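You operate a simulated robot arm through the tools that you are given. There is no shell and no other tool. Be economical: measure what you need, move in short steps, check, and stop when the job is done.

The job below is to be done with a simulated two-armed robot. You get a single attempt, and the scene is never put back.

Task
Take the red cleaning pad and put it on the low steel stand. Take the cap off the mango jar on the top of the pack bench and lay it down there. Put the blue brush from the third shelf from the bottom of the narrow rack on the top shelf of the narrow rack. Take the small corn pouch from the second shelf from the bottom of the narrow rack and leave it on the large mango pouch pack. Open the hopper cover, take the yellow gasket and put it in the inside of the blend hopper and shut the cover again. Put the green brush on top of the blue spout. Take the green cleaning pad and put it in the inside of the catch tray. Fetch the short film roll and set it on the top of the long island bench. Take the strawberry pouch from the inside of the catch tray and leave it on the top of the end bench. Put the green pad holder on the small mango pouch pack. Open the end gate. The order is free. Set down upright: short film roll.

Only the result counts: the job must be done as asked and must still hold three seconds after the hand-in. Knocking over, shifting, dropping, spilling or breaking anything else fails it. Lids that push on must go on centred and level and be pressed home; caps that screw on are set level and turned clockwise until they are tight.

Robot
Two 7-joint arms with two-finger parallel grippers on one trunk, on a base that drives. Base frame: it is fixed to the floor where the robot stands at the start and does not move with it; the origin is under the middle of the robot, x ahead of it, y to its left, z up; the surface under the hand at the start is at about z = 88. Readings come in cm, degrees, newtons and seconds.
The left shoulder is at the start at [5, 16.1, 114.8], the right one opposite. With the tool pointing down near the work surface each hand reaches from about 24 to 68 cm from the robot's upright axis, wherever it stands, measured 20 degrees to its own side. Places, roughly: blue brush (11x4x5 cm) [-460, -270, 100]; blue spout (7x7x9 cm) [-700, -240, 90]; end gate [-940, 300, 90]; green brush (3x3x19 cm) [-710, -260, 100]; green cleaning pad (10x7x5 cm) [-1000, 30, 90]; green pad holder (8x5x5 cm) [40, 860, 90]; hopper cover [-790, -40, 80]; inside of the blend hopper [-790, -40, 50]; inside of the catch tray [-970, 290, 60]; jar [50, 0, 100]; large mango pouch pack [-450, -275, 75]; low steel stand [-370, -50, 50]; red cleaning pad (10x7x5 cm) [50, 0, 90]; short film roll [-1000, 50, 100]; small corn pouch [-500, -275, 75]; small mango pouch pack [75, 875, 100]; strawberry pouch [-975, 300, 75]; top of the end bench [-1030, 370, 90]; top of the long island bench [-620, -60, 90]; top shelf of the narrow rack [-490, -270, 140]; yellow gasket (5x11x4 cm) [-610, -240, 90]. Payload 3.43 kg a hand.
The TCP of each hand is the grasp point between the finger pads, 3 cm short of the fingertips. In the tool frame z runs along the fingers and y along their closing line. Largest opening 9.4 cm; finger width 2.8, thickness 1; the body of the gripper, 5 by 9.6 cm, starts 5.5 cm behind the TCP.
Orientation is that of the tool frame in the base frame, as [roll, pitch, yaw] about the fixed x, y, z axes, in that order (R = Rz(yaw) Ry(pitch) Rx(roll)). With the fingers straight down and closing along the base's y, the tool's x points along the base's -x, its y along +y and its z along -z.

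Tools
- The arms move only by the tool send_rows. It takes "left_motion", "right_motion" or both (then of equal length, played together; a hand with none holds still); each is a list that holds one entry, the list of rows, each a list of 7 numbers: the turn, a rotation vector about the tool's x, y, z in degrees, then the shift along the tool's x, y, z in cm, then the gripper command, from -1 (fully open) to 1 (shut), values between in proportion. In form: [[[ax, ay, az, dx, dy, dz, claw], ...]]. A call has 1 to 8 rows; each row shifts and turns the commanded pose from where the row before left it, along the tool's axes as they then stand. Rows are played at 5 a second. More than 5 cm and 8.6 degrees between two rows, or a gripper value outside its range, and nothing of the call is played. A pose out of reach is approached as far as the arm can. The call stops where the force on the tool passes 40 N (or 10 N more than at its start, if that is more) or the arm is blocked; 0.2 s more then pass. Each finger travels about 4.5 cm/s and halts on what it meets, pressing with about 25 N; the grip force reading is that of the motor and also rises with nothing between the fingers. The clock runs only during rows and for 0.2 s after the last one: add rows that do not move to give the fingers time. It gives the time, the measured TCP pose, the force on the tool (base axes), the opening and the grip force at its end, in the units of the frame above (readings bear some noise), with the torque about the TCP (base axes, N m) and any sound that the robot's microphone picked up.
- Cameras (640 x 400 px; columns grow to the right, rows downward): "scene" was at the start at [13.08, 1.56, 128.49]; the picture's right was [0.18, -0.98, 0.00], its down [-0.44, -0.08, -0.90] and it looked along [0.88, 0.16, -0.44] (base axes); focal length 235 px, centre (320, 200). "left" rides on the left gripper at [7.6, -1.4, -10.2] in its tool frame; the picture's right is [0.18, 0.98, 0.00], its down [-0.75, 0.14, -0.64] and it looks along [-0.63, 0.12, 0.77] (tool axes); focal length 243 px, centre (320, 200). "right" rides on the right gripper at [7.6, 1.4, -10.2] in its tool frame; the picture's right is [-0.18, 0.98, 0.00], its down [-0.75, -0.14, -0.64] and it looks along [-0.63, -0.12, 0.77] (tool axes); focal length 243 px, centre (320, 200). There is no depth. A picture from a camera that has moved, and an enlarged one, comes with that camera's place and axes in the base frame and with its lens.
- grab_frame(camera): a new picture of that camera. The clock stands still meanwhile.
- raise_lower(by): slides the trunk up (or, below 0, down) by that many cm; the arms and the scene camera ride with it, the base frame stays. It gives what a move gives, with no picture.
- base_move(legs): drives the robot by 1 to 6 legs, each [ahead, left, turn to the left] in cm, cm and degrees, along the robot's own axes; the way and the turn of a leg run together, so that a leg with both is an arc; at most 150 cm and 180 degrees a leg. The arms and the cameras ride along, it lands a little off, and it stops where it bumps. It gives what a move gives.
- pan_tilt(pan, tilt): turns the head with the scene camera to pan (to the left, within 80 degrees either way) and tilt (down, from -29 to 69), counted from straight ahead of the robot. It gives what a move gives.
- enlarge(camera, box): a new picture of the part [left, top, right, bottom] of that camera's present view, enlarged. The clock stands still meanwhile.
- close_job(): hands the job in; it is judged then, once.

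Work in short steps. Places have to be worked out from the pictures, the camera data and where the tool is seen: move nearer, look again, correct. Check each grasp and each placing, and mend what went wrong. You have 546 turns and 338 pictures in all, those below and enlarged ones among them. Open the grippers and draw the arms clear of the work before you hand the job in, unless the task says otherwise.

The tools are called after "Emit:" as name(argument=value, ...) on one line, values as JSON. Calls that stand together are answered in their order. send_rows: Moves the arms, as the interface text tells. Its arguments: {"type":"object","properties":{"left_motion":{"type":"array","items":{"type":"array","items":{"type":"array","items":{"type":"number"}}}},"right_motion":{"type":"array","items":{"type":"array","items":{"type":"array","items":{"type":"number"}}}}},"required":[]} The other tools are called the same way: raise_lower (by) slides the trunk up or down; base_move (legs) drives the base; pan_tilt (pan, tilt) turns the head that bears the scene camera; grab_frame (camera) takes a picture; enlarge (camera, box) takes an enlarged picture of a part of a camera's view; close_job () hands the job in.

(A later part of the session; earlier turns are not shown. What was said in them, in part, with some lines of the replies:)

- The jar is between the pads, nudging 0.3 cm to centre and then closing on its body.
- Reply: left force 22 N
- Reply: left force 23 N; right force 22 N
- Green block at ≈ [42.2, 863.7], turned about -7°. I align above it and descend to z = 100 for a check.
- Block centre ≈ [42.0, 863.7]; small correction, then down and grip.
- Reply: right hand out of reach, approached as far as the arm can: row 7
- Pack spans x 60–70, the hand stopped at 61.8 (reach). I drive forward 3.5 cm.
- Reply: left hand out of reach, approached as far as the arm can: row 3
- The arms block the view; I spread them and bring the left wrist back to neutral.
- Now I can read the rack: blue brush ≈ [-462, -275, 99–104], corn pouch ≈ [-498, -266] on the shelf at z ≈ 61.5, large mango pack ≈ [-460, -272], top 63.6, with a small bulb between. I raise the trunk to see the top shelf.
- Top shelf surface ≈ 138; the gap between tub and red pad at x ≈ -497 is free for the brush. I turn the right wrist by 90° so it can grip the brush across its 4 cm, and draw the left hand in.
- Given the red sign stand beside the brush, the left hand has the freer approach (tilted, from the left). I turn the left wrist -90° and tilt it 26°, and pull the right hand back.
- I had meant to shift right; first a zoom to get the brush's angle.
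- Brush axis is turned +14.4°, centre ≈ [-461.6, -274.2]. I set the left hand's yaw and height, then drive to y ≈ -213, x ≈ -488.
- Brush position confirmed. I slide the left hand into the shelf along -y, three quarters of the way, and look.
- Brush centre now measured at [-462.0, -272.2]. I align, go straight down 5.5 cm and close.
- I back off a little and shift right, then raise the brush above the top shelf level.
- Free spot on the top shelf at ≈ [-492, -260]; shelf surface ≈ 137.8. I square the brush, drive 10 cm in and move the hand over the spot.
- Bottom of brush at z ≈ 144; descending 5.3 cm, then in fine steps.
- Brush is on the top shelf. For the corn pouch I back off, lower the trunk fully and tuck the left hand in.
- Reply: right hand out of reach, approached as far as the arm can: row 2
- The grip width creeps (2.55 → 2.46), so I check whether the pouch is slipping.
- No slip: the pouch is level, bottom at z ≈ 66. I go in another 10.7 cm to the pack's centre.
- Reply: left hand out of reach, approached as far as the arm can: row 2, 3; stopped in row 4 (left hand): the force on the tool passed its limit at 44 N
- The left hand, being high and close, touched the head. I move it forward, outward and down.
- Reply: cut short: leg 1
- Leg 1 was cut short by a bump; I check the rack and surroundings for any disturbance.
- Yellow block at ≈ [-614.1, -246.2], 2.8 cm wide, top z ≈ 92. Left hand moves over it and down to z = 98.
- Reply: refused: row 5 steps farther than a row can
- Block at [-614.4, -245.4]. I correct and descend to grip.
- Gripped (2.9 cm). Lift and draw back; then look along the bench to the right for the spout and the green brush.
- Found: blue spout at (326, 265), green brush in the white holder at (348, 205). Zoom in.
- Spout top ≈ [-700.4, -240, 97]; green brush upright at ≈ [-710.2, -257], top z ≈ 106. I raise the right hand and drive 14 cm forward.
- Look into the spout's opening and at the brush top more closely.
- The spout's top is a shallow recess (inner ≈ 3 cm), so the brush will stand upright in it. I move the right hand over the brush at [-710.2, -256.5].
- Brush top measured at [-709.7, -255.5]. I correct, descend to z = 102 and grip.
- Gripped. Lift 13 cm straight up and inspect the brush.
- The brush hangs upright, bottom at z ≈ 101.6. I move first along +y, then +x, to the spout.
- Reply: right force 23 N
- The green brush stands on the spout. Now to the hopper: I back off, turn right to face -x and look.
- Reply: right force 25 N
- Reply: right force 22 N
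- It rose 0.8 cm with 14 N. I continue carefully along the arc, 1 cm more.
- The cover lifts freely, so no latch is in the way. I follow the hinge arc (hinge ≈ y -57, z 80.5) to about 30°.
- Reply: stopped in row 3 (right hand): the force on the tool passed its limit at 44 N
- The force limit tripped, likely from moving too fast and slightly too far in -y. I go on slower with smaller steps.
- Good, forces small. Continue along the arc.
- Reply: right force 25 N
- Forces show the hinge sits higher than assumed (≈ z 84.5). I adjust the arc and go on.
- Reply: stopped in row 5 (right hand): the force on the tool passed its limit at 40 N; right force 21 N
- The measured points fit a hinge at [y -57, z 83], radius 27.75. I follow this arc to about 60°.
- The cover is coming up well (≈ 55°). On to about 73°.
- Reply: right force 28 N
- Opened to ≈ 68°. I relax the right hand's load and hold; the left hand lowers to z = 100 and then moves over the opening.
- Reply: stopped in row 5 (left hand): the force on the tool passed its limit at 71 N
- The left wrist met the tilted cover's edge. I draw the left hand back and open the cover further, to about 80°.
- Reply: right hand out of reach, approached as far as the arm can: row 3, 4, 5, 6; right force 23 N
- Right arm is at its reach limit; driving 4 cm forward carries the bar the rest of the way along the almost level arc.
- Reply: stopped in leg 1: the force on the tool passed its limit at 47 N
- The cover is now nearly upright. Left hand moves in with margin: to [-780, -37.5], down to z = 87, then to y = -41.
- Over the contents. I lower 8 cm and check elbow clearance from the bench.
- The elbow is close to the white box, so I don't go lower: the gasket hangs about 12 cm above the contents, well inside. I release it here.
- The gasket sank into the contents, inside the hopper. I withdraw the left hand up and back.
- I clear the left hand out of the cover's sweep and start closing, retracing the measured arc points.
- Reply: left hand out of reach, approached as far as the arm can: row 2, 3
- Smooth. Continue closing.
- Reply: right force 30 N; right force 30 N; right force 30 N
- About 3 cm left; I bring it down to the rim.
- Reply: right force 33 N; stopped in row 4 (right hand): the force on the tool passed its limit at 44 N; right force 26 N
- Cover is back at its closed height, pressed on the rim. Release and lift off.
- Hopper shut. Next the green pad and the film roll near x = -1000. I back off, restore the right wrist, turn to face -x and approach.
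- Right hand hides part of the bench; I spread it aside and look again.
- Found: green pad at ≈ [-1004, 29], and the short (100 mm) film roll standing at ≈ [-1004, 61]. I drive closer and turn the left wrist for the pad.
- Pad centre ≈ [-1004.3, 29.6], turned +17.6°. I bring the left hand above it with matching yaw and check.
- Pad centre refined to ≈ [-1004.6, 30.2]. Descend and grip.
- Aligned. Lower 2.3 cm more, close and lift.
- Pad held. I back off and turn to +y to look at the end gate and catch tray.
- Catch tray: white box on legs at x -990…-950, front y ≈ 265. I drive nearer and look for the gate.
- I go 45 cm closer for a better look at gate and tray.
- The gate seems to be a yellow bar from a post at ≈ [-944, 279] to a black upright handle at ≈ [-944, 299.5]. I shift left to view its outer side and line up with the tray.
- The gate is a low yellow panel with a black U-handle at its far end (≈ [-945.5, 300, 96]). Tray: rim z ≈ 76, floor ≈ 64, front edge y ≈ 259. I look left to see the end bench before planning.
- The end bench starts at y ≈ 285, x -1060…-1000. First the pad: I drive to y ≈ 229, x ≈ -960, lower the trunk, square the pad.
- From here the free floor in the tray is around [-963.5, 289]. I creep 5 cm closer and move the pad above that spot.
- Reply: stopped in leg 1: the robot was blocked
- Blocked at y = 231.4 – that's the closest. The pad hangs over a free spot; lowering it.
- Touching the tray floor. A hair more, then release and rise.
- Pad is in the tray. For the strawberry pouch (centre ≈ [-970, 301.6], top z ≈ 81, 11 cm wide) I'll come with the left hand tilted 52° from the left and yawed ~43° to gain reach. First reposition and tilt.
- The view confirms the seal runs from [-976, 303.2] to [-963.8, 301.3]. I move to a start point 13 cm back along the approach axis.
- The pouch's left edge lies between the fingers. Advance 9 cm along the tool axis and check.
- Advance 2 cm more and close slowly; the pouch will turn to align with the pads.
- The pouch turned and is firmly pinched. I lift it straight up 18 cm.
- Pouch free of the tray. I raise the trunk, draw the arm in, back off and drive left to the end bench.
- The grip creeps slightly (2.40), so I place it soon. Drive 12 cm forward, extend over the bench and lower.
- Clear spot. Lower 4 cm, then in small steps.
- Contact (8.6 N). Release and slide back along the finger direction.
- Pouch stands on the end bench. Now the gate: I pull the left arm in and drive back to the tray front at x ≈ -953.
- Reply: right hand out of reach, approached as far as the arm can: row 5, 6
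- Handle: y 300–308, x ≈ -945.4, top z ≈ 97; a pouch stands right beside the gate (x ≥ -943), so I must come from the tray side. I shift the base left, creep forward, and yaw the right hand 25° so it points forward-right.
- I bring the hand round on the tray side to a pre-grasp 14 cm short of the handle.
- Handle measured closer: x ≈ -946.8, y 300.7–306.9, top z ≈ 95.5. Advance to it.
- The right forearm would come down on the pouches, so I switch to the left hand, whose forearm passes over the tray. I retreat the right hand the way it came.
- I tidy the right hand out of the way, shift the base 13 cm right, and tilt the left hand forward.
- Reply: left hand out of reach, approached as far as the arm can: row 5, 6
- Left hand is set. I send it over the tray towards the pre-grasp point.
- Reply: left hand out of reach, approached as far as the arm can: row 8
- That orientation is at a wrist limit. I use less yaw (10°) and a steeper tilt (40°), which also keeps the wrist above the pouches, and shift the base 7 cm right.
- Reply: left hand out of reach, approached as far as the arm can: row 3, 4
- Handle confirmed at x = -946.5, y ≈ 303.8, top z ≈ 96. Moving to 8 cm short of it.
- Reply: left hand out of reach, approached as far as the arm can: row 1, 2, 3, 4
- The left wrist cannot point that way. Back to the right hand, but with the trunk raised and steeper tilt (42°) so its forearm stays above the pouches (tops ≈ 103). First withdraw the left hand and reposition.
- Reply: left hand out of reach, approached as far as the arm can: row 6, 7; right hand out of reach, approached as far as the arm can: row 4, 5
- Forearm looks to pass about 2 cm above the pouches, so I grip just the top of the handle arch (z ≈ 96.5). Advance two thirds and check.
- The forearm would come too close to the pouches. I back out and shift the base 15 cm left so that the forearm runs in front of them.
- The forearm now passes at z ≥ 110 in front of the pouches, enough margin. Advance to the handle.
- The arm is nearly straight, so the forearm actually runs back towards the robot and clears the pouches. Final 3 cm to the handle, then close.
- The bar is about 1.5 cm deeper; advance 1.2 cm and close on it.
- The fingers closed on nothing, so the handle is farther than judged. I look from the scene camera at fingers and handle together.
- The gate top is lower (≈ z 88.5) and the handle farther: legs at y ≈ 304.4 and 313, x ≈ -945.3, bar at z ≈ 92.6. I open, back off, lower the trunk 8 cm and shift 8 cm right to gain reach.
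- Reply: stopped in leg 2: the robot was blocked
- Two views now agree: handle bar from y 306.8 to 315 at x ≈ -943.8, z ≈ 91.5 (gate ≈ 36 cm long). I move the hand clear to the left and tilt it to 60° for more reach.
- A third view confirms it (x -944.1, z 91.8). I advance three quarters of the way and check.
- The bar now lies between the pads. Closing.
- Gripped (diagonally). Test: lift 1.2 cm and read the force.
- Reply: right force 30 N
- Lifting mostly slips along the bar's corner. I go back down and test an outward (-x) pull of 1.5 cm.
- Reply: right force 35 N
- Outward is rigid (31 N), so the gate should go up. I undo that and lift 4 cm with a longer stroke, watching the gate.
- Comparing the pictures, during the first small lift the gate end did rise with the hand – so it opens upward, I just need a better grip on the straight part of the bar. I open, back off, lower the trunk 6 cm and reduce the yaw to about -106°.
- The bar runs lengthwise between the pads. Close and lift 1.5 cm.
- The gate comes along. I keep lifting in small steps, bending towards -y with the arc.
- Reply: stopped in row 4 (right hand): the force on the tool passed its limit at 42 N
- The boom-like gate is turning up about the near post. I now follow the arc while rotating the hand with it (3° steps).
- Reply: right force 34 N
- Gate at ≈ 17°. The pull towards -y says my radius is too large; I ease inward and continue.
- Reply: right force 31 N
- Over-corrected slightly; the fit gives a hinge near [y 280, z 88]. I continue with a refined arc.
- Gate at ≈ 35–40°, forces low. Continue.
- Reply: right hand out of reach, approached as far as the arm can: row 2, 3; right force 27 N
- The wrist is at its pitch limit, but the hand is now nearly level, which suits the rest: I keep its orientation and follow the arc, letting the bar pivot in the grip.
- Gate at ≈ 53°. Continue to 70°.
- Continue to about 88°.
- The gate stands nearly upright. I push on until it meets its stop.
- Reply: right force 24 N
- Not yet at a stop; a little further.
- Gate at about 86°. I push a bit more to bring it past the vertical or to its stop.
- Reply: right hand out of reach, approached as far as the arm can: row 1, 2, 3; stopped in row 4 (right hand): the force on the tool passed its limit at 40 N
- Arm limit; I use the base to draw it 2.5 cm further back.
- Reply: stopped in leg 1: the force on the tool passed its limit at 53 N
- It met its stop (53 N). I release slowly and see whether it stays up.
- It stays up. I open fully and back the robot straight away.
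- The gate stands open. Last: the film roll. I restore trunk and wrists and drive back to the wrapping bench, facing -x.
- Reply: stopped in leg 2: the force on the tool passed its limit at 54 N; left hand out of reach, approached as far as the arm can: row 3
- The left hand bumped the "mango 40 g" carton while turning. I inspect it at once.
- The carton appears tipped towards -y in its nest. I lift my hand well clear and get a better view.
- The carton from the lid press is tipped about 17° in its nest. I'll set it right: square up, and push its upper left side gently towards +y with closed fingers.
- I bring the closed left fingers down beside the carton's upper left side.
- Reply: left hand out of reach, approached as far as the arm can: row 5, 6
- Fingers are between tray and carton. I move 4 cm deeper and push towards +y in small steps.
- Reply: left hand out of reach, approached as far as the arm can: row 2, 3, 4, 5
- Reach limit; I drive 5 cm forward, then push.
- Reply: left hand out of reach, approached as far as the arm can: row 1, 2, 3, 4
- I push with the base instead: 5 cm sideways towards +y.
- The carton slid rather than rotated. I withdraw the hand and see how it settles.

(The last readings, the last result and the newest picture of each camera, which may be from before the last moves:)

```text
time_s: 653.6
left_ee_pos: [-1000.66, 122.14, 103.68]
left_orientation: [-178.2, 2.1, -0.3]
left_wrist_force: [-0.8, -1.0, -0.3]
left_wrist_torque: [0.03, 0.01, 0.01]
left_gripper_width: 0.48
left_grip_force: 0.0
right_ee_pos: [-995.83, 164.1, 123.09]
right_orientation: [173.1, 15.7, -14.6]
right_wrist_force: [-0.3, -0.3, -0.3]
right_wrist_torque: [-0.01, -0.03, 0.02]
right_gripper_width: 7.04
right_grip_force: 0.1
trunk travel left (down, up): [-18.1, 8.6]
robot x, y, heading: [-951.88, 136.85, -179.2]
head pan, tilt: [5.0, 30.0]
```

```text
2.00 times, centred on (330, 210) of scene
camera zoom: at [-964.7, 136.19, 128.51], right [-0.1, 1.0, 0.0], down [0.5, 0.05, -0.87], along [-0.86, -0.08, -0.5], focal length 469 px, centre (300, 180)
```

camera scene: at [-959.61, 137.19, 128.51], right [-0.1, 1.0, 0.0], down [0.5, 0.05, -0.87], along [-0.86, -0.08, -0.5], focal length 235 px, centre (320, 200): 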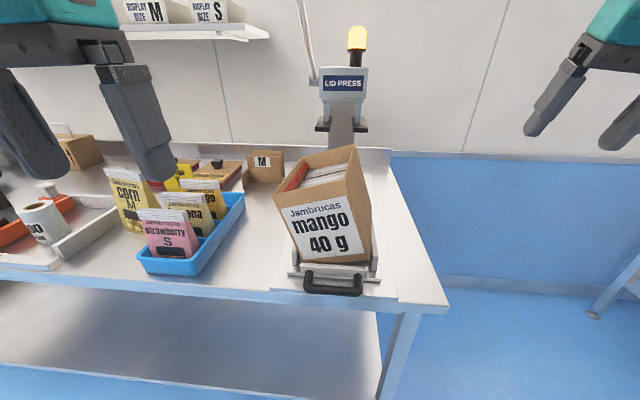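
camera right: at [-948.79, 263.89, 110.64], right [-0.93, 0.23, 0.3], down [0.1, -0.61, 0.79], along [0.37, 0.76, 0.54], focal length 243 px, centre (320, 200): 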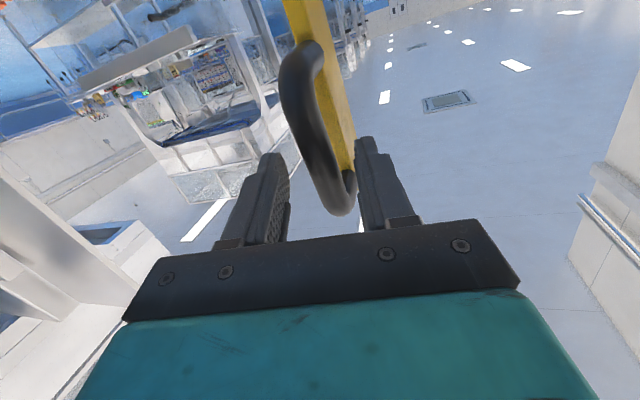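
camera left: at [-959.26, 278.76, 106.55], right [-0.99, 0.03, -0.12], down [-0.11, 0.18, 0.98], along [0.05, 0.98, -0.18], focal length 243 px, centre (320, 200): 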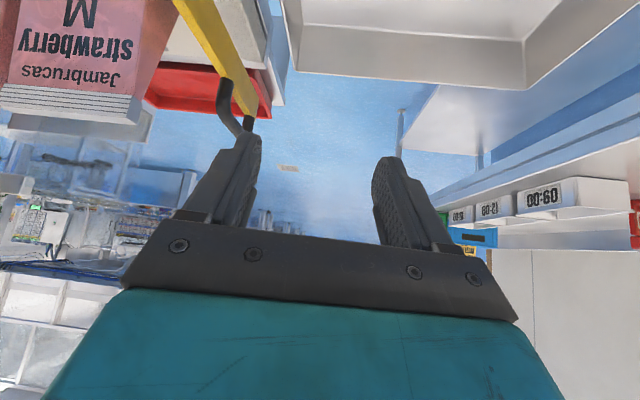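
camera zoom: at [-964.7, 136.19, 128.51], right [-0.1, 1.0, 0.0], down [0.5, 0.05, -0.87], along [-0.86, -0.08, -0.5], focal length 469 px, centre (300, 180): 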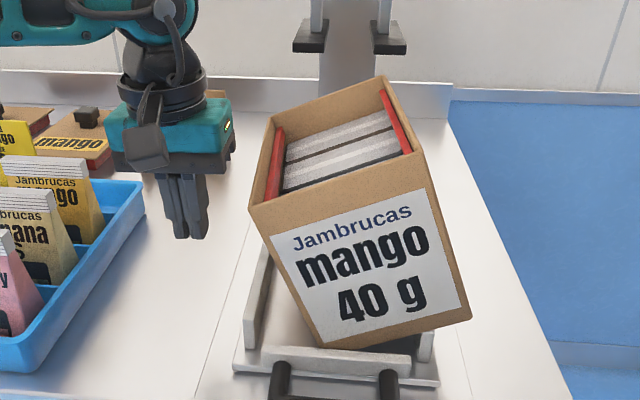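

The carton's right edge now rides on the nest's right wall (nest y 130–145, carton 135.5–149.4). I'll push it back -y at low height with the right hand. First straighten that hand and close it, beside the carton.

Emit:
send_rows(right_motion=[[[2.3, 5.2, -4.9, 0, 0, 0, 0.9], [2.3, 5.2, -4.9, 0, 0, 0, 0.9], [2.3, 5.2, -4.9, 0, 0, 0, 0.9], [0, 0, 0, 0, 0, 0, 0.9]]], left_motion=[[[0, 0, 0, 0, 2, -2, 0.9], [0, 0, 0, 0, 2, -4, 0.9], [0, 0, 0, 0, 0, -4, 0.9], [0, 0, 0, 0, 0, -4, 0.9]]])

Emit:
send_rows(right_motion=[[[0, 0, 0, -3.5, 3, 0, 0.9], [0, 0, 0, -3.5, 3, 0, 0.9], [0, 0, 0, 0, 0, 4.5, 0.9], [0, 0, 0, 0, 0, 4.5, 0.9], [0, 0, 0, 0, 0, 4.5, 0.9], [0, 0, 0, 0, 0, 4.5, 0.9], [0, 0, 0, 0, 0, 4.5, 0.9]]])

Emit:
grab_frame(camera="scene")

```text
time_s: 654.6
left_ee_pos: [-1000.38, 117.84, 117.68]
left_orientation: [-178.2, 2.1, -0.4]
left_wrist_force: [0.0, 0.7, 0.1]
left_wrist_torque: [0.03, -0.01, 0.03]
left_gripper_width: 0.48
left_grip_force: 0.0
right_ee_pos: [-995.83, 164.12, 123.1]
right_orientation: [-177.8, 0.6, 0.9]
right_wrist_force: [-0.9, 0.2, 0.2]
right_wrist_torque: [0.0, -0.01, -0.01]
right_gripper_width: 0.46
right_grip_force: 0.1
trunk travel left (down, up): [-18.1, 8.6]
robot x, y, heading: [-951.67, 137.15, -179.2]
head pan, tilt: [5.0, 30.0]
```

```text
time_s: 656.2
left_ee_pos: [-1000.44, 117.76, 117.73]
left_orientation: [-178.2, 2.1, -0.4]
left_wrist_force: [-0.5, 0.2, 0.1]
left_wrist_torque: [-0.02, -0.01, 0.0]
left_gripper_width: 0.46
left_grip_force: 0.0
right_ee_pos: [-1003.18, 158.86, 100.44]
right_orientation: [-177.7, 0.8, 0.8]
right_wrist_force: [-1.5, -0.2, 0.6]
right_wrist_torque: [0.01, 0.02, 0.0]
right_gripper_width: 0.48
right_grip_force: 0.1
trunk travel left (down, up): [-18.1, 8.6]
robot x, y, heading: [-951.95, 137.31, -179.6]
head pan, tilt: [5.0, 30.0]
```

```text
64 pictures are left
camera scene: at [-964.72, 136.26, 128.51], right [-0.1, 1.0, 0.0], down [0.5, 0.05, -0.87], along [-0.86, -0.08, -0.5], focal length 235 px, centre (320, 200)
```

scene: 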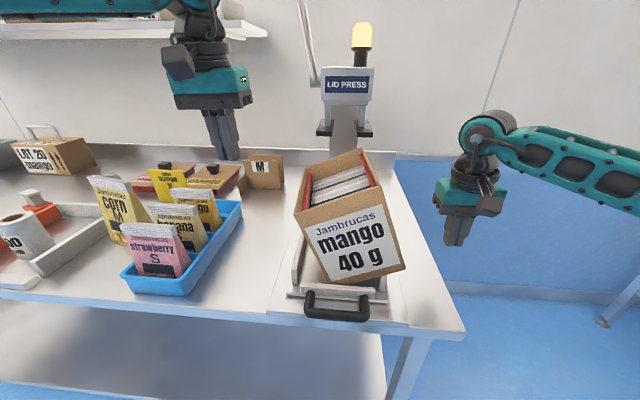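

Pushing the carton's lower right side towards -y.

Emit:
send_rows(right_motion=[[[0, 0, 0, 1, 3, 1, 0.9], [0, 0, 0, 0, 3, 1, 0.9], [0, 0, 0, 0, 2, 0, 0.9], [0, 0, 0, 0, 1, 0, 0.9], [0, 0, 0, 0, 1, 0, 0.9], [0, 0, 0, 0, 1, 0, 0.9], [0, 0, 0, 0, 0, 0, 0.9]]])

Emit:
enlarge(camera="scene", box=[240, 110, 460, 310])

```text
time_s: 657.8
left_ee_pos: [-1000.44, 117.83, 117.66]
left_orientation: [-178.3, 2.1, -0.3]
left_wrist_force: [-0.5, 0.0, -0.1]
left_wrist_torque: [0.01, -0.01, 0.0]
left_gripper_width: 0.47
left_grip_force: 0.0
right_ee_pos: [-1001.99, 148.01, 97.86]
right_orientation: [-177.7, 0.8, 0.8]
right_wrist_force: [-0.1, -0.2, 0.1]
right_wrist_torque: [0.04, -0.03, 0.0]
right_gripper_width: 0.45
right_grip_force: 0.1
trunk travel left (down, up): [-18.1, 8.6]
robot x, y, heading: [-951.79, 136.92, -179.6]
head pan, tilt: [5.0, 30.0]
```

```text
2.00 times, centred on (350, 210) of scene
camera zoom: at [-964.7, 136.24, 128.51], right [-0.1, 1.0, 0.0], down [0.5, 0.05, -0.87], along [-0.86, -0.08, -0.5], focal length 469 px, centre (260, 180)
```

zoom: 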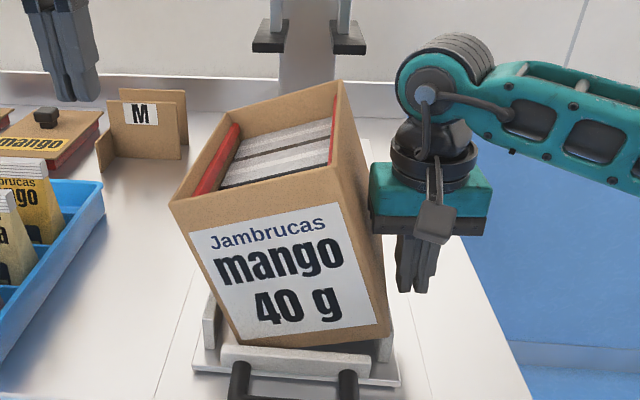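

Moving well; 2 cm more.

Emit:
send_rows(right_motion=[[[0, 0, 0, 0, 0.7, 0, 0.9], [0, 0, 0, 0, 0.7, 0, 0.9], [0, 0, 0, 0, 0.6, 0, 0.9], [0, 0, 0, 0, 0, 0, 0.9]]])

Emit:
enlarge(camera="scene", box=[240, 110, 460, 310])

```text
time_s: 658.8
left_ee_pos: [-1000.36, 117.75, 117.68]
left_orientation: [-178.2, 2.1, -0.2]
left_wrist_force: [0.1, 0.0, -0.8]
left_wrist_torque: [-0.02, 0.04, 0.04]
left_gripper_width: 0.47
left_grip_force: 0.0
right_ee_pos: [-1001.88, 146.11, 97.94]
right_orientation: [-177.7, 0.7, 0.7]
right_wrist_force: [-2.8, 4.8, 2.3]
right_wrist_torque: [-0.4, -0.05, -0.25]
right_gripper_width: 0.48
right_grip_force: 0.0
trunk travel left (down, up): [-18.1, 8.6]
robot x, y, heading: [-951.76, 137.08, -179.7]
head pan, tilt: [5.0, 30.0]
```

```text
2.00 times, centred on (350, 210) of scene
camera zoom: at [-964.71, 136.29, 128.51], right [-0.1, 1.0, 0.0], down [0.5, 0.05, -0.87], along [-0.86, -0.08, -0.5], focal length 469 px, centre (260, 180)
```

zoom: 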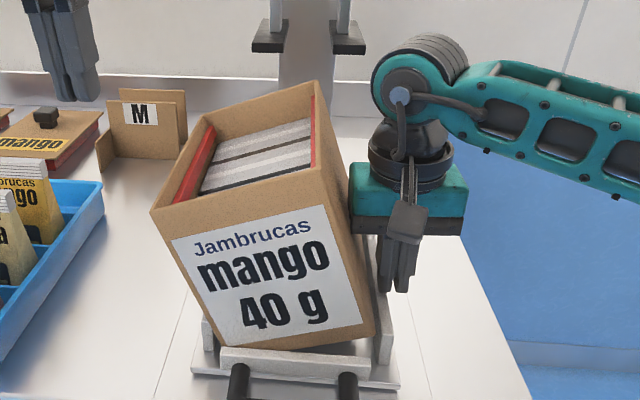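

Its base is now within the nest. I back the finger off to see whether it drops flat.

Emit:
send_rows(right_motion=[[[0, 0, 0, 0, -2, 0, 0.9], [0, 0, 0, 0, -3, 0, 0.9], [0, 0, 0, 0, 0, -4, 0.9], [0, 0, 0, 0, 0, -5, 0.9], [0, 0, 0, 0, 0, -5, 0.9], [0, 0, 0, 0, 0, -5, 0.9]]])

Emit:
enlarge(camera="scene", box=[260, 120, 420, 300])

```text
time_s: 660.2
left_ee_pos: [-1000.36, 117.75, 117.73]
left_orientation: [-178.2, 2.2, -0.3]
left_wrist_force: [-0.2, 0.0, 0.6]
left_wrist_torque: [0.04, -0.01, -0.03]
left_gripper_width: 0.47
left_grip_force: 0.1
right_ee_pos: [-1001.59, 150.02, 117.37]
right_orientation: [-177.7, 0.7, 0.7]
right_wrist_force: [0.4, -0.6, -0.2]
right_wrist_torque: [0.02, 0.02, 0.02]
right_gripper_width: 0.46
right_grip_force: 0.0
trunk travel left (down, up): [-18.1, 8.6]
robot x, y, heading: [-951.71, 137.29, -179.5]
head pan, tilt: [5.0, 30.0]
```

```text
2.22 times, centred on (340, 210) of scene
camera zoom: at [-964.62, 136.19, 128.51], right [-0.1, 1.0, 0.0], down [0.5, 0.05, -0.87], along [-0.86, -0.08, -0.5], focal length 521 px, centre (276, 178)
```

zoom: 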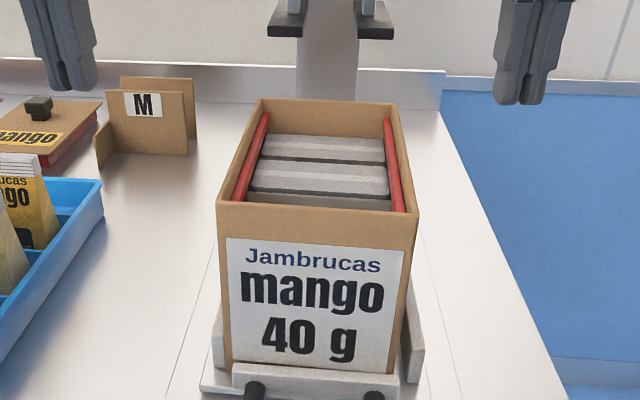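

It dropped flat and sits properly in its nest again. Now the roll: I back off 20 cm, move left along the bench to y ≈ 75 and look.

Emit:
base_move(legs=[[-22, 0, 0], [0, 62, 0]])

Emit:
pan_tilt(pan=10, tilt=30)

Emit:
grab_frame(camera="scene")

```text
time_s: 667.5
left_ee_pos: [-977.86, 55.69, 117.7]
left_orientation: [-178.3, 2.1, -0.5]
left_wrist_force: [0.0, -0.2, -1.2]
left_wrist_torque: [0.0, 0.0, -0.02]
left_gripper_width: 0.45
left_grip_force: 0.1
right_ee_pos: [-979.04, 88.06, 117.22]
right_orientation: [-177.7, 0.7, 0.6]
right_wrist_force: [-0.1, 0.3, 0.2]
right_wrist_torque: [0.01, -0.01, 0.01]
right_gripper_width: 0.47
right_grip_force: 0.1
trunk travel left (down, up): [-18.1, 8.6]
robot x, y, heading: [-929.34, 75.06, -179.7]
head pan, tilt: [5.0, 30.0]
```

```text
time_s: 668.1
left_ee_pos: [-977.77, 55.77, 117.59]
left_orientation: [-178.1, 2.0, -0.7]
left_wrist_force: [0.6, -0.1, -0.5]
left_wrist_torque: [0.0, 0.01, -0.04]
left_gripper_width: 0.45
left_grip_force: 0.0
right_ee_pos: [-978.97, 87.91, 117.24]
right_orientation: [-177.7, 0.7, 0.5]
right_wrist_force: [0.1, -0.1, 0.4]
right_wrist_torque: [0.0, -0.01, 0.0]
right_gripper_width: 0.49
right_grip_force: 0.1
trunk travel left (down, up): [-18.1, 8.6]
robot x, y, heading: [-929.17, 75.32, -179.7]
head pan, tilt: [10.0, 30.0]
```

```text
60 pictures are left
camera scene: at [-941.93, 73.22, 128.51], right [-0.18, 0.98, 0.0], down [0.49, 0.09, -0.87], along [-0.85, -0.15, -0.5], focal length 235 px, centre (320, 200)
```

scene: 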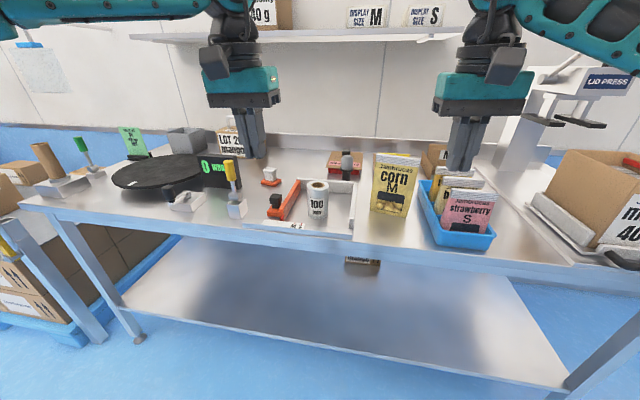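

Emit:
enlarge(camera="scene", box=[250, 150, 390, 250])

```text
4.00 times, centred on (320, 200) of scene
camera zoom: at [-941.93, 73.22, 128.51], right [-0.18, 0.98, 0.0], down [0.49, 0.09, -0.87], along [-0.85, -0.15, -0.5], focal length 938 px, centre (320, 200)
```

zoom: 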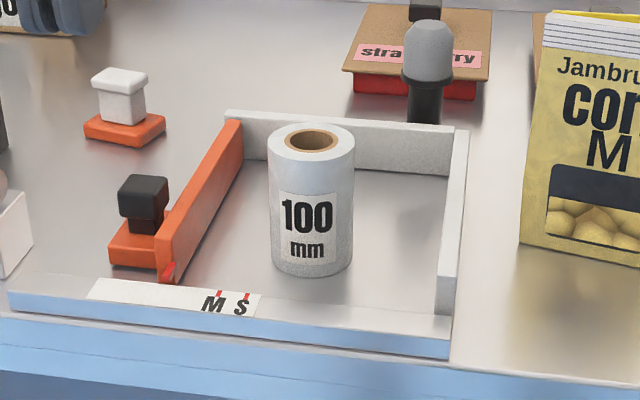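

Roll centre ≈ [-1002, 62], 6.7 cm thick, ~10.5 cm tall, with 4 cm high fences at a safe distance. I drive in so the left hand comes above it.

Emit:
base_move(legs=[[21, -6, 0]])

Emit:
send_rows(left_motion=[[[-1.8, 1.8, 0, 0, 0, 0, -1], [0, 0, 0, 0, 0, 3, -1], [0, 0, 0, 0, 0, 0, -1]]])

Emit:
grab_frame(camera="left")

Emit:
grab_frame(camera="scene")

```text
time_s: 669.8
left_ee_pos: [-998.79, 61.51, 117.56]
left_orientation: [-178.2, 2.1, -0.5]
left_wrist_force: [-0.3, 0.1, 0.6]
left_wrist_torque: [-0.03, -0.01, -0.02]
left_gripper_width: 0.46
left_grip_force: 0.1
right_ee_pos: [-999.87, 93.84, 117.18]
right_orientation: [-177.7, 0.8, 0.6]
right_wrist_force: [-0.5, 0.3, 0.5]
right_wrist_torque: [-0.05, -0.01, -0.01]
right_gripper_width: 0.48
right_grip_force: 0.0
trunk travel left (down, up): [-18.1, 8.6]
robot x, y, heading: [-950.02, 80.78, -179.6]
head pan, tilt: [10.0, 30.0]
```

```text
time_s: 670.6
left_ee_pos: [-998.85, 61.38, 114.5]
left_orientation: [-180.0, 0.4, -0.5]
left_wrist_force: [0.0, -0.6, 0.7]
left_wrist_torque: [0.05, 0.01, 0.01]
left_gripper_width: 7.54
left_grip_force: 0.0
right_ee_pos: [-999.79, 93.81, 117.22]
right_orientation: [-177.7, 0.7, 0.6]
right_wrist_force: [-0.5, 0.5, 0.1]
right_wrist_torque: [-0.02, -0.03, 0.02]
right_gripper_width: 0.47
right_grip_force: 0.1
trunk travel left (down, up): [-18.1, 8.6]
robot x, y, heading: [-950.19, 80.69, -179.8]
head pan, tilt: [10.0, 30.0]
```

```text
58 pictures are left
camera left: at [-991.15, 62.79, 124.73], right [0.18, -0.98, 0.0], down [-0.75, -0.13, 0.65], along [-0.64, -0.11, -0.76], focal length 243 px, centre (320, 200)
```

left: 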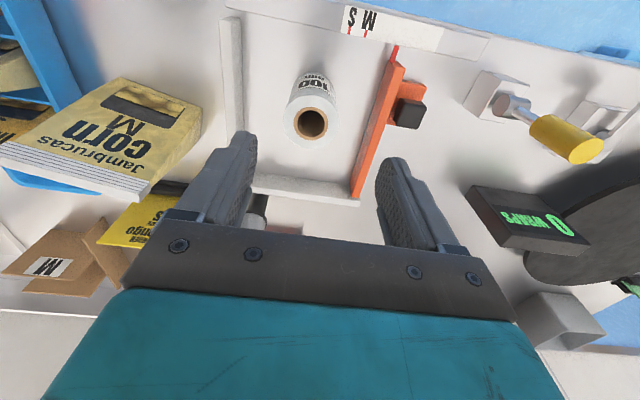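

```text
57 pictures are left
camera scene: at [-962.84, 79.02, 128.51], right [-0.18, 0.98, 0.0], down [0.49, 0.09, -0.87], along [-0.85, -0.16, -0.5], focal length 235 px, centre (320, 200)
```

scene: 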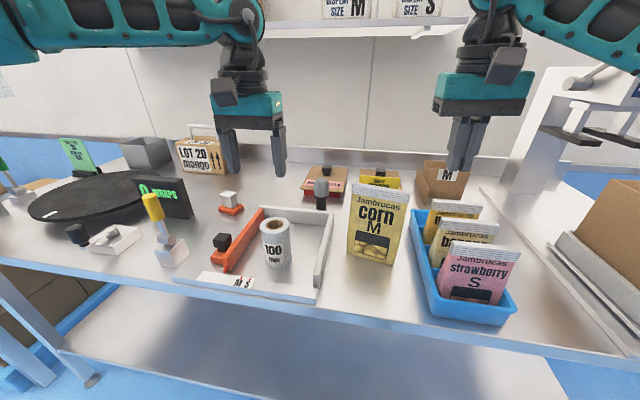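

Roll top centre at [-1002.2, 61.9]. I drive 3.3 cm forward and lower the open hand over it.

Emit:
base_move(legs=[[3.3, 0, 0]])

Emit:
send_rows(left_motion=[[[0, 0, 0, 0, -0.5, 4, -1], [0, 0, 0, 0, 0, 4, -1], [0, 0, 0, 0, 0, 3, -1], [0, 0, 0, 0, 0, 0, -1]]])

Emit:
grab_frame(camera="left")

```text
time_s: 671.5
left_ee_pos: [-1002.26, 61.32, 114.51]
left_orientation: [180.0, 0.4, -0.5]
left_wrist_force: [-0.6, -0.1, 0.8]
left_wrist_torque: [-0.01, 0.0, 0.01]
left_gripper_width: 9.38
left_grip_force: 0.1
right_ee_pos: [-1003.26, 93.75, 117.13]
right_orientation: [-177.7, 0.6, 0.7]
right_wrist_force: [-0.5, -0.2, -0.5]
right_wrist_torque: [0.01, 0.0, 0.01]
right_gripper_width: 0.45
right_grip_force: 0.0
trunk travel left (down, up): [-18.1, 8.6]
robot x, y, heading: [-953.69, 80.5, -180.0]
head pan, tilt: [10.0, 30.0]
```

```text
time_s: 672.5
left_ee_pos: [-1002.24, 61.98, 103.25]
left_orientation: [-179.9, 0.3, -0.5]
left_wrist_force: [0.2, -0.5, 0.4]
left_wrist_torque: [-0.01, 0.02, -0.01]
left_gripper_width: 9.41
left_grip_force: 0.0
right_ee_pos: [-1003.24, 93.69, 117.26]
right_orientation: [-177.8, 0.6, 0.6]
right_wrist_force: [-0.7, 0.6, 0.2]
right_wrist_torque: [-0.03, 0.0, 0.01]
right_gripper_width: 0.47
right_grip_force: 0.0
trunk travel left (down, up): [-18.1, 8.6]
robot x, y, heading: [-953.49, 80.75, -180.0]
head pan, tilt: [10.0, 30.0]
```

```text
56 pictures are left
camera left: at [-994.59, 63.36, 113.53], right [0.18, -0.98, 0.0], down [-0.75, -0.13, 0.65], along [-0.64, -0.11, -0.76], focal length 243 px, centre (320, 200)
```

left: 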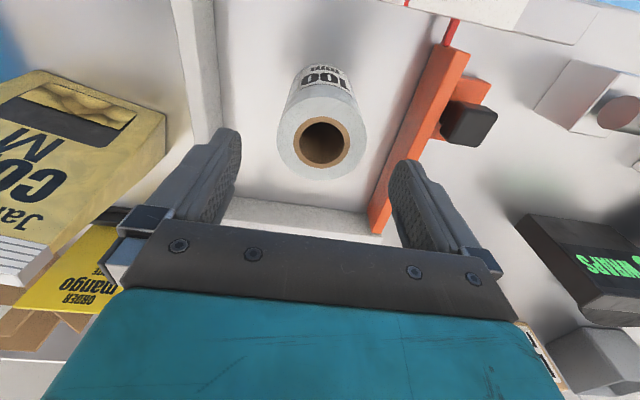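

Centred. Descend to z = 96 and grip.

Emit:
send_rows(left_motion=[[[0, 0, 0, 0, 0, 4, -1], [0, 0, 0, 0, 0, 3.2, -1], [0, 0, 0, 0, 0, 0, -0.5], [0, 0, 0, 0, 0, 0, 0], [0, 0, 0, 0, 0, 0, 0.4], [0, 0, 0, 0, 0, 0, 0.4]]])

Emit:
enlarge(camera="scene", box=[180, 90, 400, 320])

```text
time_s: 673.9
left_ee_pos: [-1002.15, 61.9, 95.85]
left_orientation: [179.9, 0.2, -0.5]
left_wrist_force: [0.5, 0.6, -0.3]
left_wrist_torque: [-0.01, -0.02, 0.0]
left_gripper_width: 6.35
left_grip_force: 25.1
right_ee_pos: [-1003.26, 93.74, 117.22]
right_orientation: [-177.7, 0.7, 0.6]
right_wrist_force: [1.0, 0.1, 0.1]
right_wrist_torque: [0.01, -0.02, 0.01]
right_gripper_width: 0.47
right_grip_force: 0.0
trunk travel left (down, up): [-18.1, 8.6]
robot x, y, heading: [-953.53, 80.74, -179.6]
head pan, tilt: [10.0, 30.0]
```

```text
1.74 times, centred on (290, 205) of scene
camera zoom: at [-966.19, 79.0, 128.5], right [-0.18, 0.98, 0.0], down [0.49, 0.09, -0.87], along [-0.85, -0.16, -0.5], focal length 408 px, centre (372, 191)
```

zoom: 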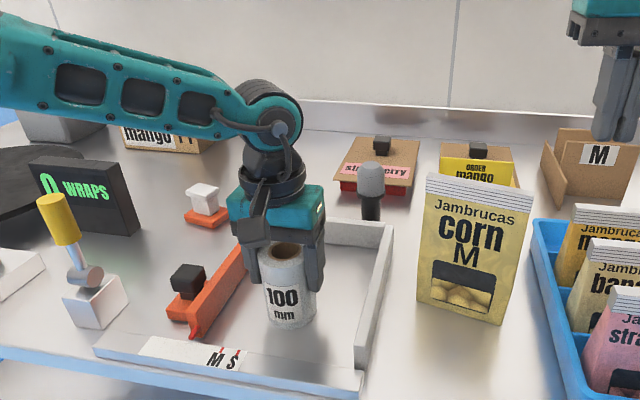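

Roll gripped (6.35 cm). I lift it, back away and turn round to face +x to see the way to the island bench.

Emit:
send_rows(left_motion=[[[0, 0, 0, 0, 0, -2, 0.4], [0, 0, 0, 0, 0, -4, 0.4], [0, 0, 0, 0, 0, -5, 0.4], [0, 0, 0, 0, 0, -5, 0.4], [0, 0, 0, 0, 0, -3, 0.4]]])

Emit:
base_move(legs=[[-55, 0, 0], [0, 0, 179.5]])

Emit:
pan_tilt(pan=0, tilt=12)

Emit:
grab_frame(camera="scene")

```text
time_s: 675.1
left_ee_pos: [-1001.94, 61.9, 115.35]
left_orientation: [180.0, 0.3, -0.4]
left_wrist_force: [-0.4, 0.3, -2.9]
left_wrist_torque: [0.0, 0.01, 0.0]
left_gripper_width: 6.35
left_grip_force: 25.9
right_ee_pos: [-1003.38, 93.67, 117.22]
right_orientation: [-177.8, 0.7, 0.6]
right_wrist_force: [-0.6, -0.5, 0.4]
right_wrist_torque: [0.0, 0.01, 0.0]
right_gripper_width: 0.46
right_grip_force: 0.2
trunk travel left (down, up): [-18.1, 8.6]
robot x, y, heading: [-953.68, 80.55, -179.6]
head pan, tilt: [10.0, 30.0]
```

```text
time_s: 685.6
left_ee_pos: [-848.73, 99.28, 115.28]
left_orientation: [179.9, 0.4, 178.8]
left_wrist_force: [0.2, -0.3, -2.9]
left_wrist_torque: [-0.01, 0.02, 0.02]
left_gripper_width: 6.35
left_grip_force: 25.0
right_ee_pos: [-847.71, 67.39, 117.2]
right_orientation: [-177.8, 0.7, 180.0]
right_wrist_force: [0.2, 0.2, -0.5]
right_wrist_torque: [-0.01, -0.01, 0.0]
right_gripper_width: 0.49
right_grip_force: 0.2
trunk travel left (down, up): [-18.1, 8.6]
robot x, y, heading: [-897.67, 81.1, -0.3]
head pan, tilt: [10.0, 30.0]
```

```text
time_s: 686.4
left_ee_pos: [-848.67, 99.45, 115.24]
left_orientation: [-180.0, 0.4, 178.7]
left_wrist_force: [-0.3, 0.3, -2.4]
left_wrist_torque: [0.0, 0.02, -0.01]
left_gripper_width: 6.35
left_grip_force: 24.9
right_ee_pos: [-847.82, 67.27, 117.24]
right_orientation: [-177.8, 0.6, 179.8]
right_wrist_force: [-0.3, 1.1, 0.0]
right_wrist_torque: [0.01, 0.01, -0.01]
right_gripper_width: 0.48
right_grip_force: 0.0
trunk travel left (down, up): [-18.1, 8.6]
robot x, y, heading: [-897.48, 81.07, -0.2]
head pan, tilt: [0.0, 12.0]
```

```text
54 pictures are left
camera scene: at [-884.14, 80.88, 131.41], right [-0.01, -1.0, 0.0], down [-0.21, 0.0, -0.98], along [0.98, -0.01, -0.21], focal length 235 px, centre (320, 200)
```

scene: 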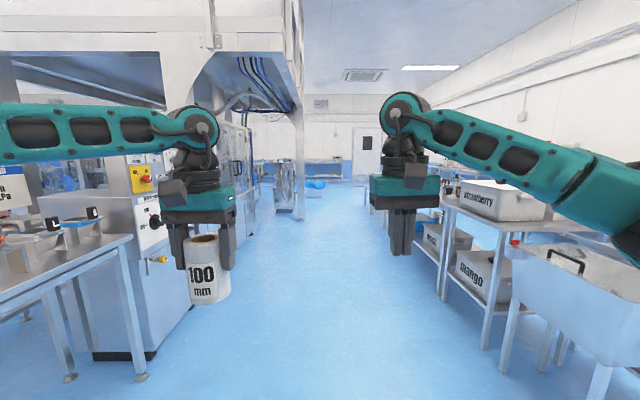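

The corridor along the island bench's north side is free. I drive 3 m along it and look at the bench top.

Emit:
base_move(legs=[[145, -15, 0], [145, -15, 0]])

Emit:
pan_tilt(pan=-65, tilt=20)

Emit:
grab_frame(camera="scene")

```text
time_s: 700.8
left_ee_pos: [-552.7, 66.07, 115.26]
left_orientation: [-180.0, 0.3, 178.0]
left_wrist_force: [-0.7, 0.2, -3.5]
left_wrist_torque: [0.0, 0.01, 0.0]
left_gripper_width: 6.38
left_grip_force: 25.2
right_ee_pos: [-552.03, 34.28, 117.31]
right_orientation: [-177.7, 0.7, 179.2]
right_wrist_force: [0.5, -0.5, -0.1]
right_wrist_torque: [0.0, 0.0, 0.01]
right_gripper_width: 0.5
right_grip_force: 0.0
trunk travel left (down, up): [-18.1, 8.6]
robot x, y, heading: [-601.56, 48.49, -1.4]
head pan, tilt: [0.0, 12.0]
```

```text
time_s: 702.1
left_ee_pos: [-552.59, 66.22, 115.28]
left_orientation: [179.9, 0.4, 177.9]
left_wrist_force: [1.3, -0.3, -2.3]
left_wrist_torque: [0.0, 0.04, 0.04]
left_gripper_width: 6.36
left_grip_force: 25.4
right_ee_pos: [-552.0, 34.32, 117.26]
right_orientation: [-177.7, 0.7, 179.2]
right_wrist_force: [0.7, 0.2, 0.0]
right_wrist_torque: [-0.02, 0.04, -0.01]
right_gripper_width: 0.47
right_grip_force: 0.1
trunk travel left (down, up): [-18.1, 8.6]
robot x, y, heading: [-601.41, 48.71, -1.0]
head pan, tilt: [-65.0, 20.0]
```

```text
53 pictures are left
camera scene: at [-593.85, 39.91, 130.11], right [-0.91, -0.41, 0.0], down [-0.14, 0.31, -0.94], along [0.38, -0.86, -0.34], focal length 235 px, centre (320, 200)
```

scene: 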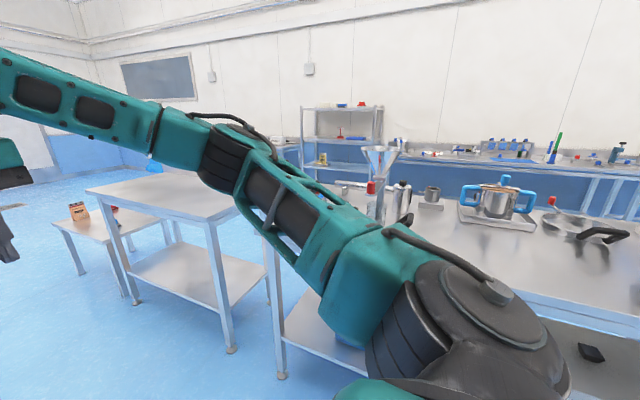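

The long bench (with funnel and pot) starts at x ≈ -540 and is centred near x = -620; the bare one to the east is another. I turn to face it for a clear view.

Emit:
base_move(legs=[[0, 0, -89]])

Emit:
pan_tilt(pan=0, tilt=28)

Emit:
grab_frame(camera="scene")

```text
time_s: 706.3
left_ee_pos: [-582.56, 0.11, 115.25]
left_orientation: [179.9, 0.3, 89.7]
left_wrist_force: [-0.3, 0.6, -2.8]
left_wrist_torque: [0.02, -0.02, -0.01]
left_gripper_width: 6.34
left_grip_force: 24.6
right_ee_pos: [-614.57, -1.35, 117.19]
right_orientation: [-177.7, 0.6, 90.9]
right_wrist_force: [0.1, -0.4, -1.3]
right_wrist_torque: [0.01, -0.01, 0.02]
right_gripper_width: 0.46
right_grip_force: 0.1
trunk travel left (down, up): [-18.1, 8.6]
robot x, y, heading: [-601.77, 48.75, -89.6]
head pan, tilt: [-65.0, 20.0]
```

```text
time_s: 707.6
left_ee_pos: [-582.45, 0.08, 115.25]
left_orientation: [179.9, 0.3, 89.9]
left_wrist_force: [-0.8, -0.2, -2.9]
left_wrist_torque: [0.07, 0.0, 0.0]
left_gripper_width: 6.37
left_grip_force: 25.0
right_ee_pos: [-614.58, -1.54, 117.26]
right_orientation: [-177.7, 0.6, 90.9]
right_wrist_force: [0.2, -0.2, -1.2]
right_wrist_torque: [-0.01, 0.0, -0.01]
right_gripper_width: 0.48
right_grip_force: 0.1
trunk travel left (down, up): [-18.1, 8.6]
robot x, y, heading: [-601.86, 48.51, -89.2]
head pan, tilt: [0.0, 28.0]
```

```text
52 pictures are left
camera scene: at [-601.5, 35.35, 128.82], right [-1.0, -0.01, 0.0], down [0.0, 0.47, -0.88], along [0.01, -0.88, -0.47], focal length 235 px, centre (320, 200)
```

scene: 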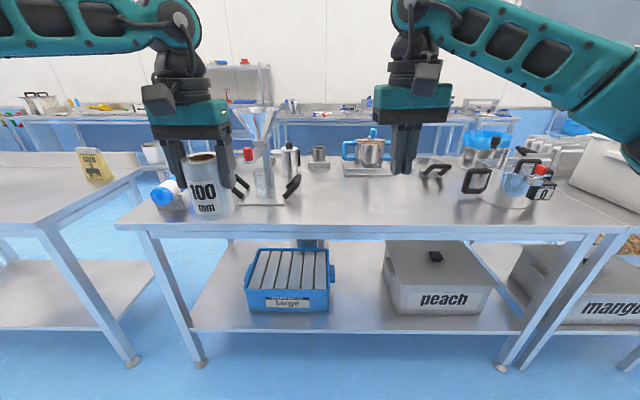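

Free spot at the bench's front middle, ≈ [-617, -38]. I move the base so that the left hand comes above it.

Emit:
base_move(legs=[[0, -34, -0.6], [36, 0, 0]])

Emit:
grab_frame(camera="scene")

Emit:
grab_frame(camera="left")

```text
time_s: 713.1
left_ee_pos: [-615.98, -36.63, 115.15]
left_orientation: [179.9, 0.2, 90.0]
left_wrist_force: [-0.7, -2.0, -2.8]
left_wrist_torque: [0.04, 0.03, 0.0]
left_gripper_width: 6.37
left_grip_force: 25.5
right_ee_pos: [-647.75, -38.12, 117.24]
right_orientation: [-177.7, 0.7, 91.2]
right_wrist_force: [0.3, -0.5, 0.0]
right_wrist_torque: [-0.01, -0.03, 0.01]
right_gripper_width: 0.49
right_grip_force: 0.0
trunk travel left (down, up): [-18.1, 8.6]
robot x, y, heading: [-635.33, 11.78, -89.1]
head pan, tilt: [0.0, 28.0]
```

```text
51 pictures are left
camera scene: at [-634.96, -1.32, 128.81], right [-1.0, -0.01, 0.0], down [-0.01, 0.47, -0.88], along [0.01, -0.88, -0.47], focal length 235 px, centre (320, 200)
```

scene: 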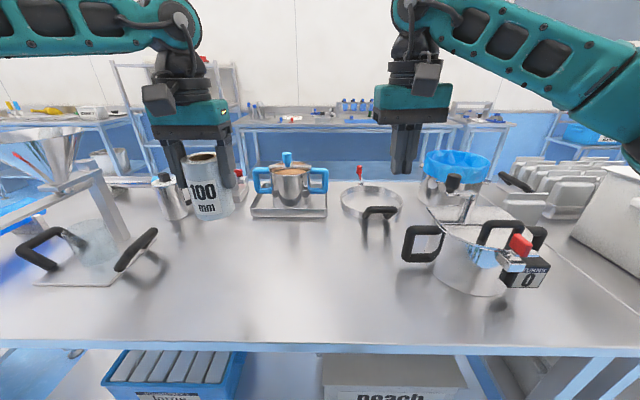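

```text
50 pictures are left
camera left: at [-617.37, -28.79, 125.47], right [0.98, 0.18, 0.0], down [0.14, -0.75, 0.65], along [0.12, -0.64, -0.76], focal length 243 px, centre (320, 200)
```

left: 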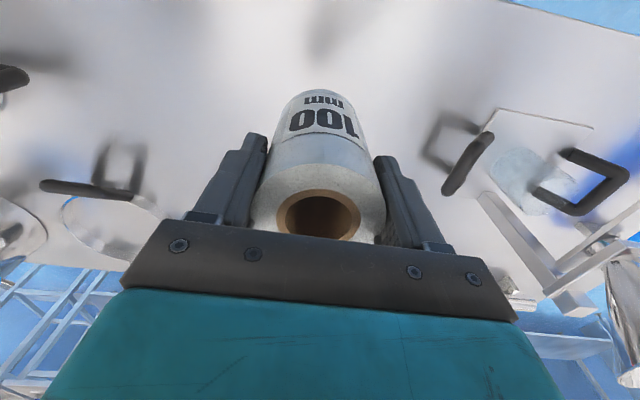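

The spot below is clear. I lower the roll.

Emit:
send_rows(left_motion=[[[0, 0, 0, 0, 0, 4.5, 0.4], [0, 0, 0, 0, 0, 4.5, 0.4], [0, 0, 0, 0, 0, 4.5, 0.4], [0, 0, 0, 0, 0, 3, 0.4], [0, 0, 0, 0, 0, 1.3, 0.4], [0, 0, 0, 0, 0, 0, 0.4]]])

Emit:
enlarge(camera="scene", box=[120, 150, 320, 320])

```text
time_s: 714.5
left_ee_pos: [-615.95, -36.56, 97.48]
left_orientation: [179.9, 0.2, 90.0]
left_wrist_force: [-0.9, 0.4, -3.3]
left_wrist_torque: [0.0, -0.03, 0.02]
left_gripper_width: 6.36
left_grip_force: 24.9
right_ee_pos: [-647.77, -38.13, 117.3]
right_orientation: [-177.7, 0.7, 91.1]
right_wrist_force: [0.7, 0.6, 1.0]
right_wrist_torque: [0.01, 0.02, 0.01]
right_gripper_width: 0.49
right_grip_force: 0.0
trunk travel left (down, up): [-18.1, 8.6]
robot x, y, heading: [-635.26, 11.85, -89.2]
head pan, tilt: [0.0, 28.0]
```

```text
2.35 times, centred on (220, 235) of scene
camera zoom: at [-634.97, -1.26, 128.82], right [-1.0, -0.01, 0.0], down [-0.01, 0.47, -0.88], along [0.01, -0.88, -0.47], focal length 552 px, centre (555, 118)
```

zoom: 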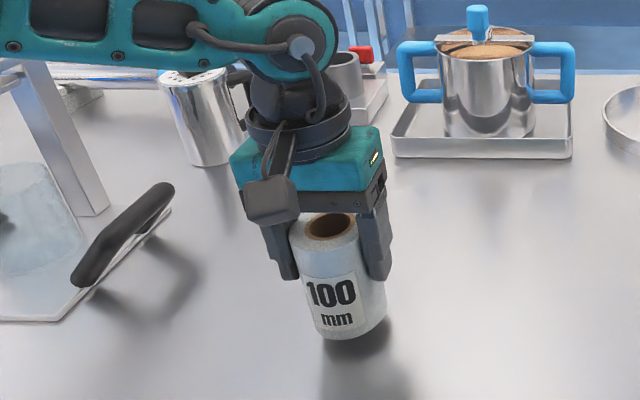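

Emit:
send_rows(left_motion=[[[0, 0, 0, 0, 0, 0.7, 0.4], [0, 0, 0, 0, 0, 0.5, 0.4], [0, 0, 0, 0, 0, 0.3, 0.4], [0, 0, 0, 0, 0, 0, 0.4]]])

```text
time_s: 715.5
left_ee_pos: [-615.89, -36.56, 95.9]
left_orientation: [180.0, 0.3, 90.0]
left_wrist_force: [-0.1, 0.2, -3.4]
left_wrist_torque: [0.02, 0.0, -0.02]
left_gripper_width: 6.36
left_grip_force: 24.1
right_ee_pos: [-647.75, -38.14, 117.15]
right_orientation: [-177.7, 0.7, 91.1]
right_wrist_force: [-0.4, -0.5, -0.3]
right_wrist_torque: [-0.02, 0.01, 0.0]
right_gripper_width: 0.48
right_grip_force: 0.1
trunk travel left (down, up): [-18.1, 8.6]
robot x, y, heading: [-635.42, 12.17, -89.1]
head pan, tilt: [0.0, 28.0]
```

Emit:
send_rows(left_motion=[[[0, 0, 0, 0, 0, 0.2, 0.4], [0, 0, 0, 0, 0, 0.2, 0.4], [0, 0, 0, 0, 0, 0, 0.4]]])

```text
time_s: 716.3
left_ee_pos: [-615.87, -36.67, 95.87]
left_orientation: [-180.0, 0.7, 90.1]
left_wrist_force: [4.6, -1.2, 20.9]
left_wrist_torque: [0.36, -0.46, -0.02]
left_gripper_width: 6.36
left_grip_force: 25.2
right_ee_pos: [-647.84, -37.97, 117.39]
right_orientation: [-177.8, 0.8, 91.2]
right_wrist_force: [0.0, -0.2, -0.3]
right_wrist_torque: [0.0, 0.0, 0.01]
right_gripper_width: 0.48
right_grip_force: 0.0
trunk travel left (down, up): [-18.1, 8.6]
robot x, y, heading: [-635.13, 11.91, -89.5]
head pan, tilt: [0.0, 28.0]
```

Firm contact. Ease off slightly, release and rise.

Emit:
send_rows(left_motion=[[[0, 0, 0, 0, 0, -0.3, 0.4], [0, 0, 0, 0, 0, 0, -0.3], [0, 0, 0, 0, 0, 0, -0.8], [0, 0, 0, 0, 0, 0, -1], [0, 0, 0, 0, 0, -3, -1], [0, 0, 0, 0, 0, -5, -1], [0, 0, 0, 0, 0, -5, -1], [0, 0, 0, 0, 0, -5, -1]]])

Emit:
base_move(legs=[[-45, 0, 0]])

Emit:
enlarge(camera="scene", box=[160, 120, 480, 300])

```text
time_s: 718.1
left_ee_pos: [-615.61, -36.4, 113.69]
left_orientation: [-180.0, 0.4, 90.0]
left_wrist_force: [-0.3, 0.0, 1.1]
left_wrist_torque: [0.01, 0.01, 0.03]
left_gripper_width: 9.41
left_grip_force: 0.1
right_ee_pos: [-647.8, -38.07, 117.3]
right_orientation: [-177.7, 0.7, 91.1]
right_wrist_force: [-0.5, -0.4, 0.7]
right_wrist_torque: [0.02, 0.03, 0.03]
right_gripper_width: 0.5
right_grip_force: 0.0
trunk travel left (down, up): [-18.1, 8.6]
robot x, y, heading: [-635.04, 11.92, -89.4]
head pan, tilt: [0.0, 28.0]
```

```text
time_s: 720.8
left_ee_pos: [-615.88, 9.1, 113.7]
left_orientation: [180.0, 0.4, 90.5]
left_wrist_force: [0.8, 0.3, -0.5]
left_wrist_torque: [0.0, -0.01, -0.01]
left_gripper_width: 9.38
left_grip_force: 0.1
right_ee_pos: [-648.16, 7.13, 117.31]
right_orientation: [-177.6, 0.7, 91.7]
right_wrist_force: [0.1, 0.6, -0.2]
right_wrist_torque: [0.0, 0.01, -0.02]
right_gripper_width: 0.47
right_grip_force: 0.2
trunk travel left (down, up): [-18.1, 8.6]
robot x, y, heading: [-636.09, 57.27, -88.5]
head pan, tilt: [0.0, 28.0]
```

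```text
2.00 times, centred on (320, 210) of scene
camera zoom: at [-635.73, 43.97, 128.83], right [-1.0, -0.02, 0.0], down [-0.01, 0.47, -0.88], along [0.02, -0.88, -0.47], focal length 469 px, centre (320, 180)
```

zoom: 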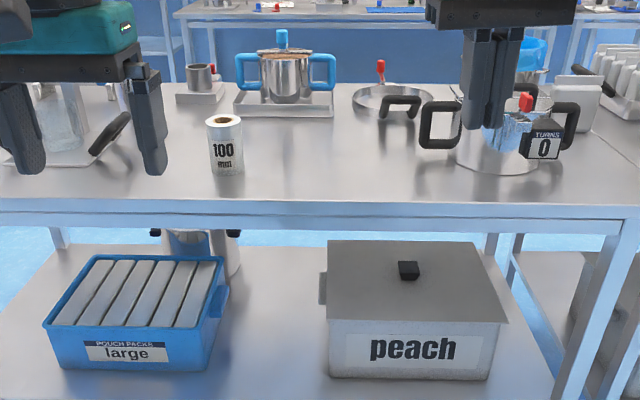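

The roll stands upright on the long bench. I open the right gripper too and check the green brush from afar.

Emit:
send_rows(right_motion=[[[0, 0, 0, 0, -3, 0, -1], [0, 0, 0, 0, -3, 0, -1], [0, 0, 0, 0, -3, 0, -1], [0, 0, 0, 0, 0, 0, -1]]])

Emit:
pan_tilt(pan=-5, tilt=10)

Emit:
enlarge(camera="scene", box=[280, 130, 440, 230])

```text
time_s: 721.8
left_ee_pos: [-615.96, 8.95, 113.69]
left_orientation: [180.0, 0.3, 90.5]
left_wrist_force: [0.4, -0.2, 0.0]
left_wrist_torque: [-0.02, 0.0, 0.0]
left_gripper_width: 9.42
left_grip_force: 0.1
right_ee_pos: [-657.17, 6.8, 117.66]
right_orientation: [-177.7, 0.7, 91.6]
right_wrist_force: [0.5, 0.8, 1.3]
right_wrist_torque: [-0.01, -0.03, 0.03]
right_gripper_width: 9.32
right_grip_force: 0.3
trunk travel left (down, up): [-18.1, 8.6]
robot x, y, heading: [-635.95, 57.0, -88.4]
head pan, tilt: [0.0, 28.0]
```

```text
time_s: 722.6
left_ee_pos: [-615.79, 8.86, 113.69]
left_orientation: [180.0, 0.3, 90.5]
left_wrist_force: [0.5, -0.2, -0.4]
left_wrist_torque: [0.01, 0.01, -0.02]
left_gripper_width: 9.41
left_grip_force: 0.1
right_ee_pos: [-657.05, 6.74, 117.67]
right_orientation: [-177.6, 0.6, 91.7]
right_wrist_force: [0.7, 0.9, -0.7]
right_wrist_torque: [0.0, 0.0, 0.04]
right_gripper_width: 9.41
right_grip_force: 0.0
trunk travel left (down, up): [-18.1, 8.6]
robot x, y, heading: [-636.02, 57.08, -88.6]
head pan, tilt: [-5.0, 10.0]
```

```text
4.00 times, centred on (360, 180) of scene
camera zoom: at [-636.53, 43.76, 131.73], right [-1.0, 0.06, 0.0], down [0.01, 0.17, -0.98], along [-0.06, -0.98, -0.17], focal length 938 px, centre (160, 280)
```

zoom: 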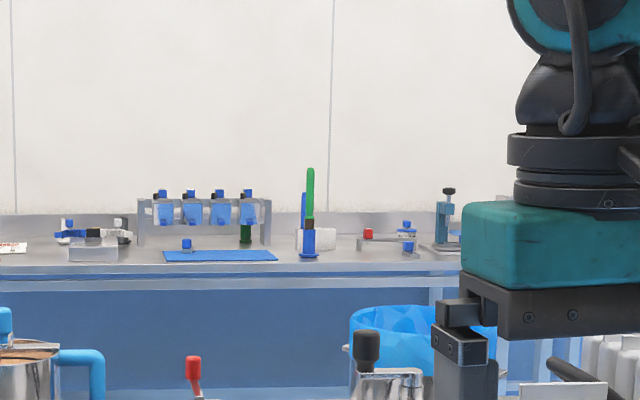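

All eleven tasks are done as far as I can see: the brush still stands on the spout, the roll is upright, both grippers are open and the arms are clear. I hand in.

Emit:
close_job()

```text
The job is handed in.
```

I did all eleven tasks and handed the job in. One carton on the lid press got knocked over on the way, and I couldn't see two of the end states at hand-in.

- **Carton knocked:** while turning, my left hand tipped the "mango 40 g" carton in the lid press nest, and my first push to right it slid it further. I then pushed it back and it dropped flat into the nest. It looked upright and seated when I left it, but it did get disturbed.
- **Gasket:** it sank out of sight into the hopper contents when I released it, so I didn't see where it came to rest. The cover is shut again.
- **End gate:** it stayed up against its stop when I let go and backed away. I didn't look at it again before handing in.

At the last check the green brush was still standing on the spout and the film roll was upright on the long island bench.
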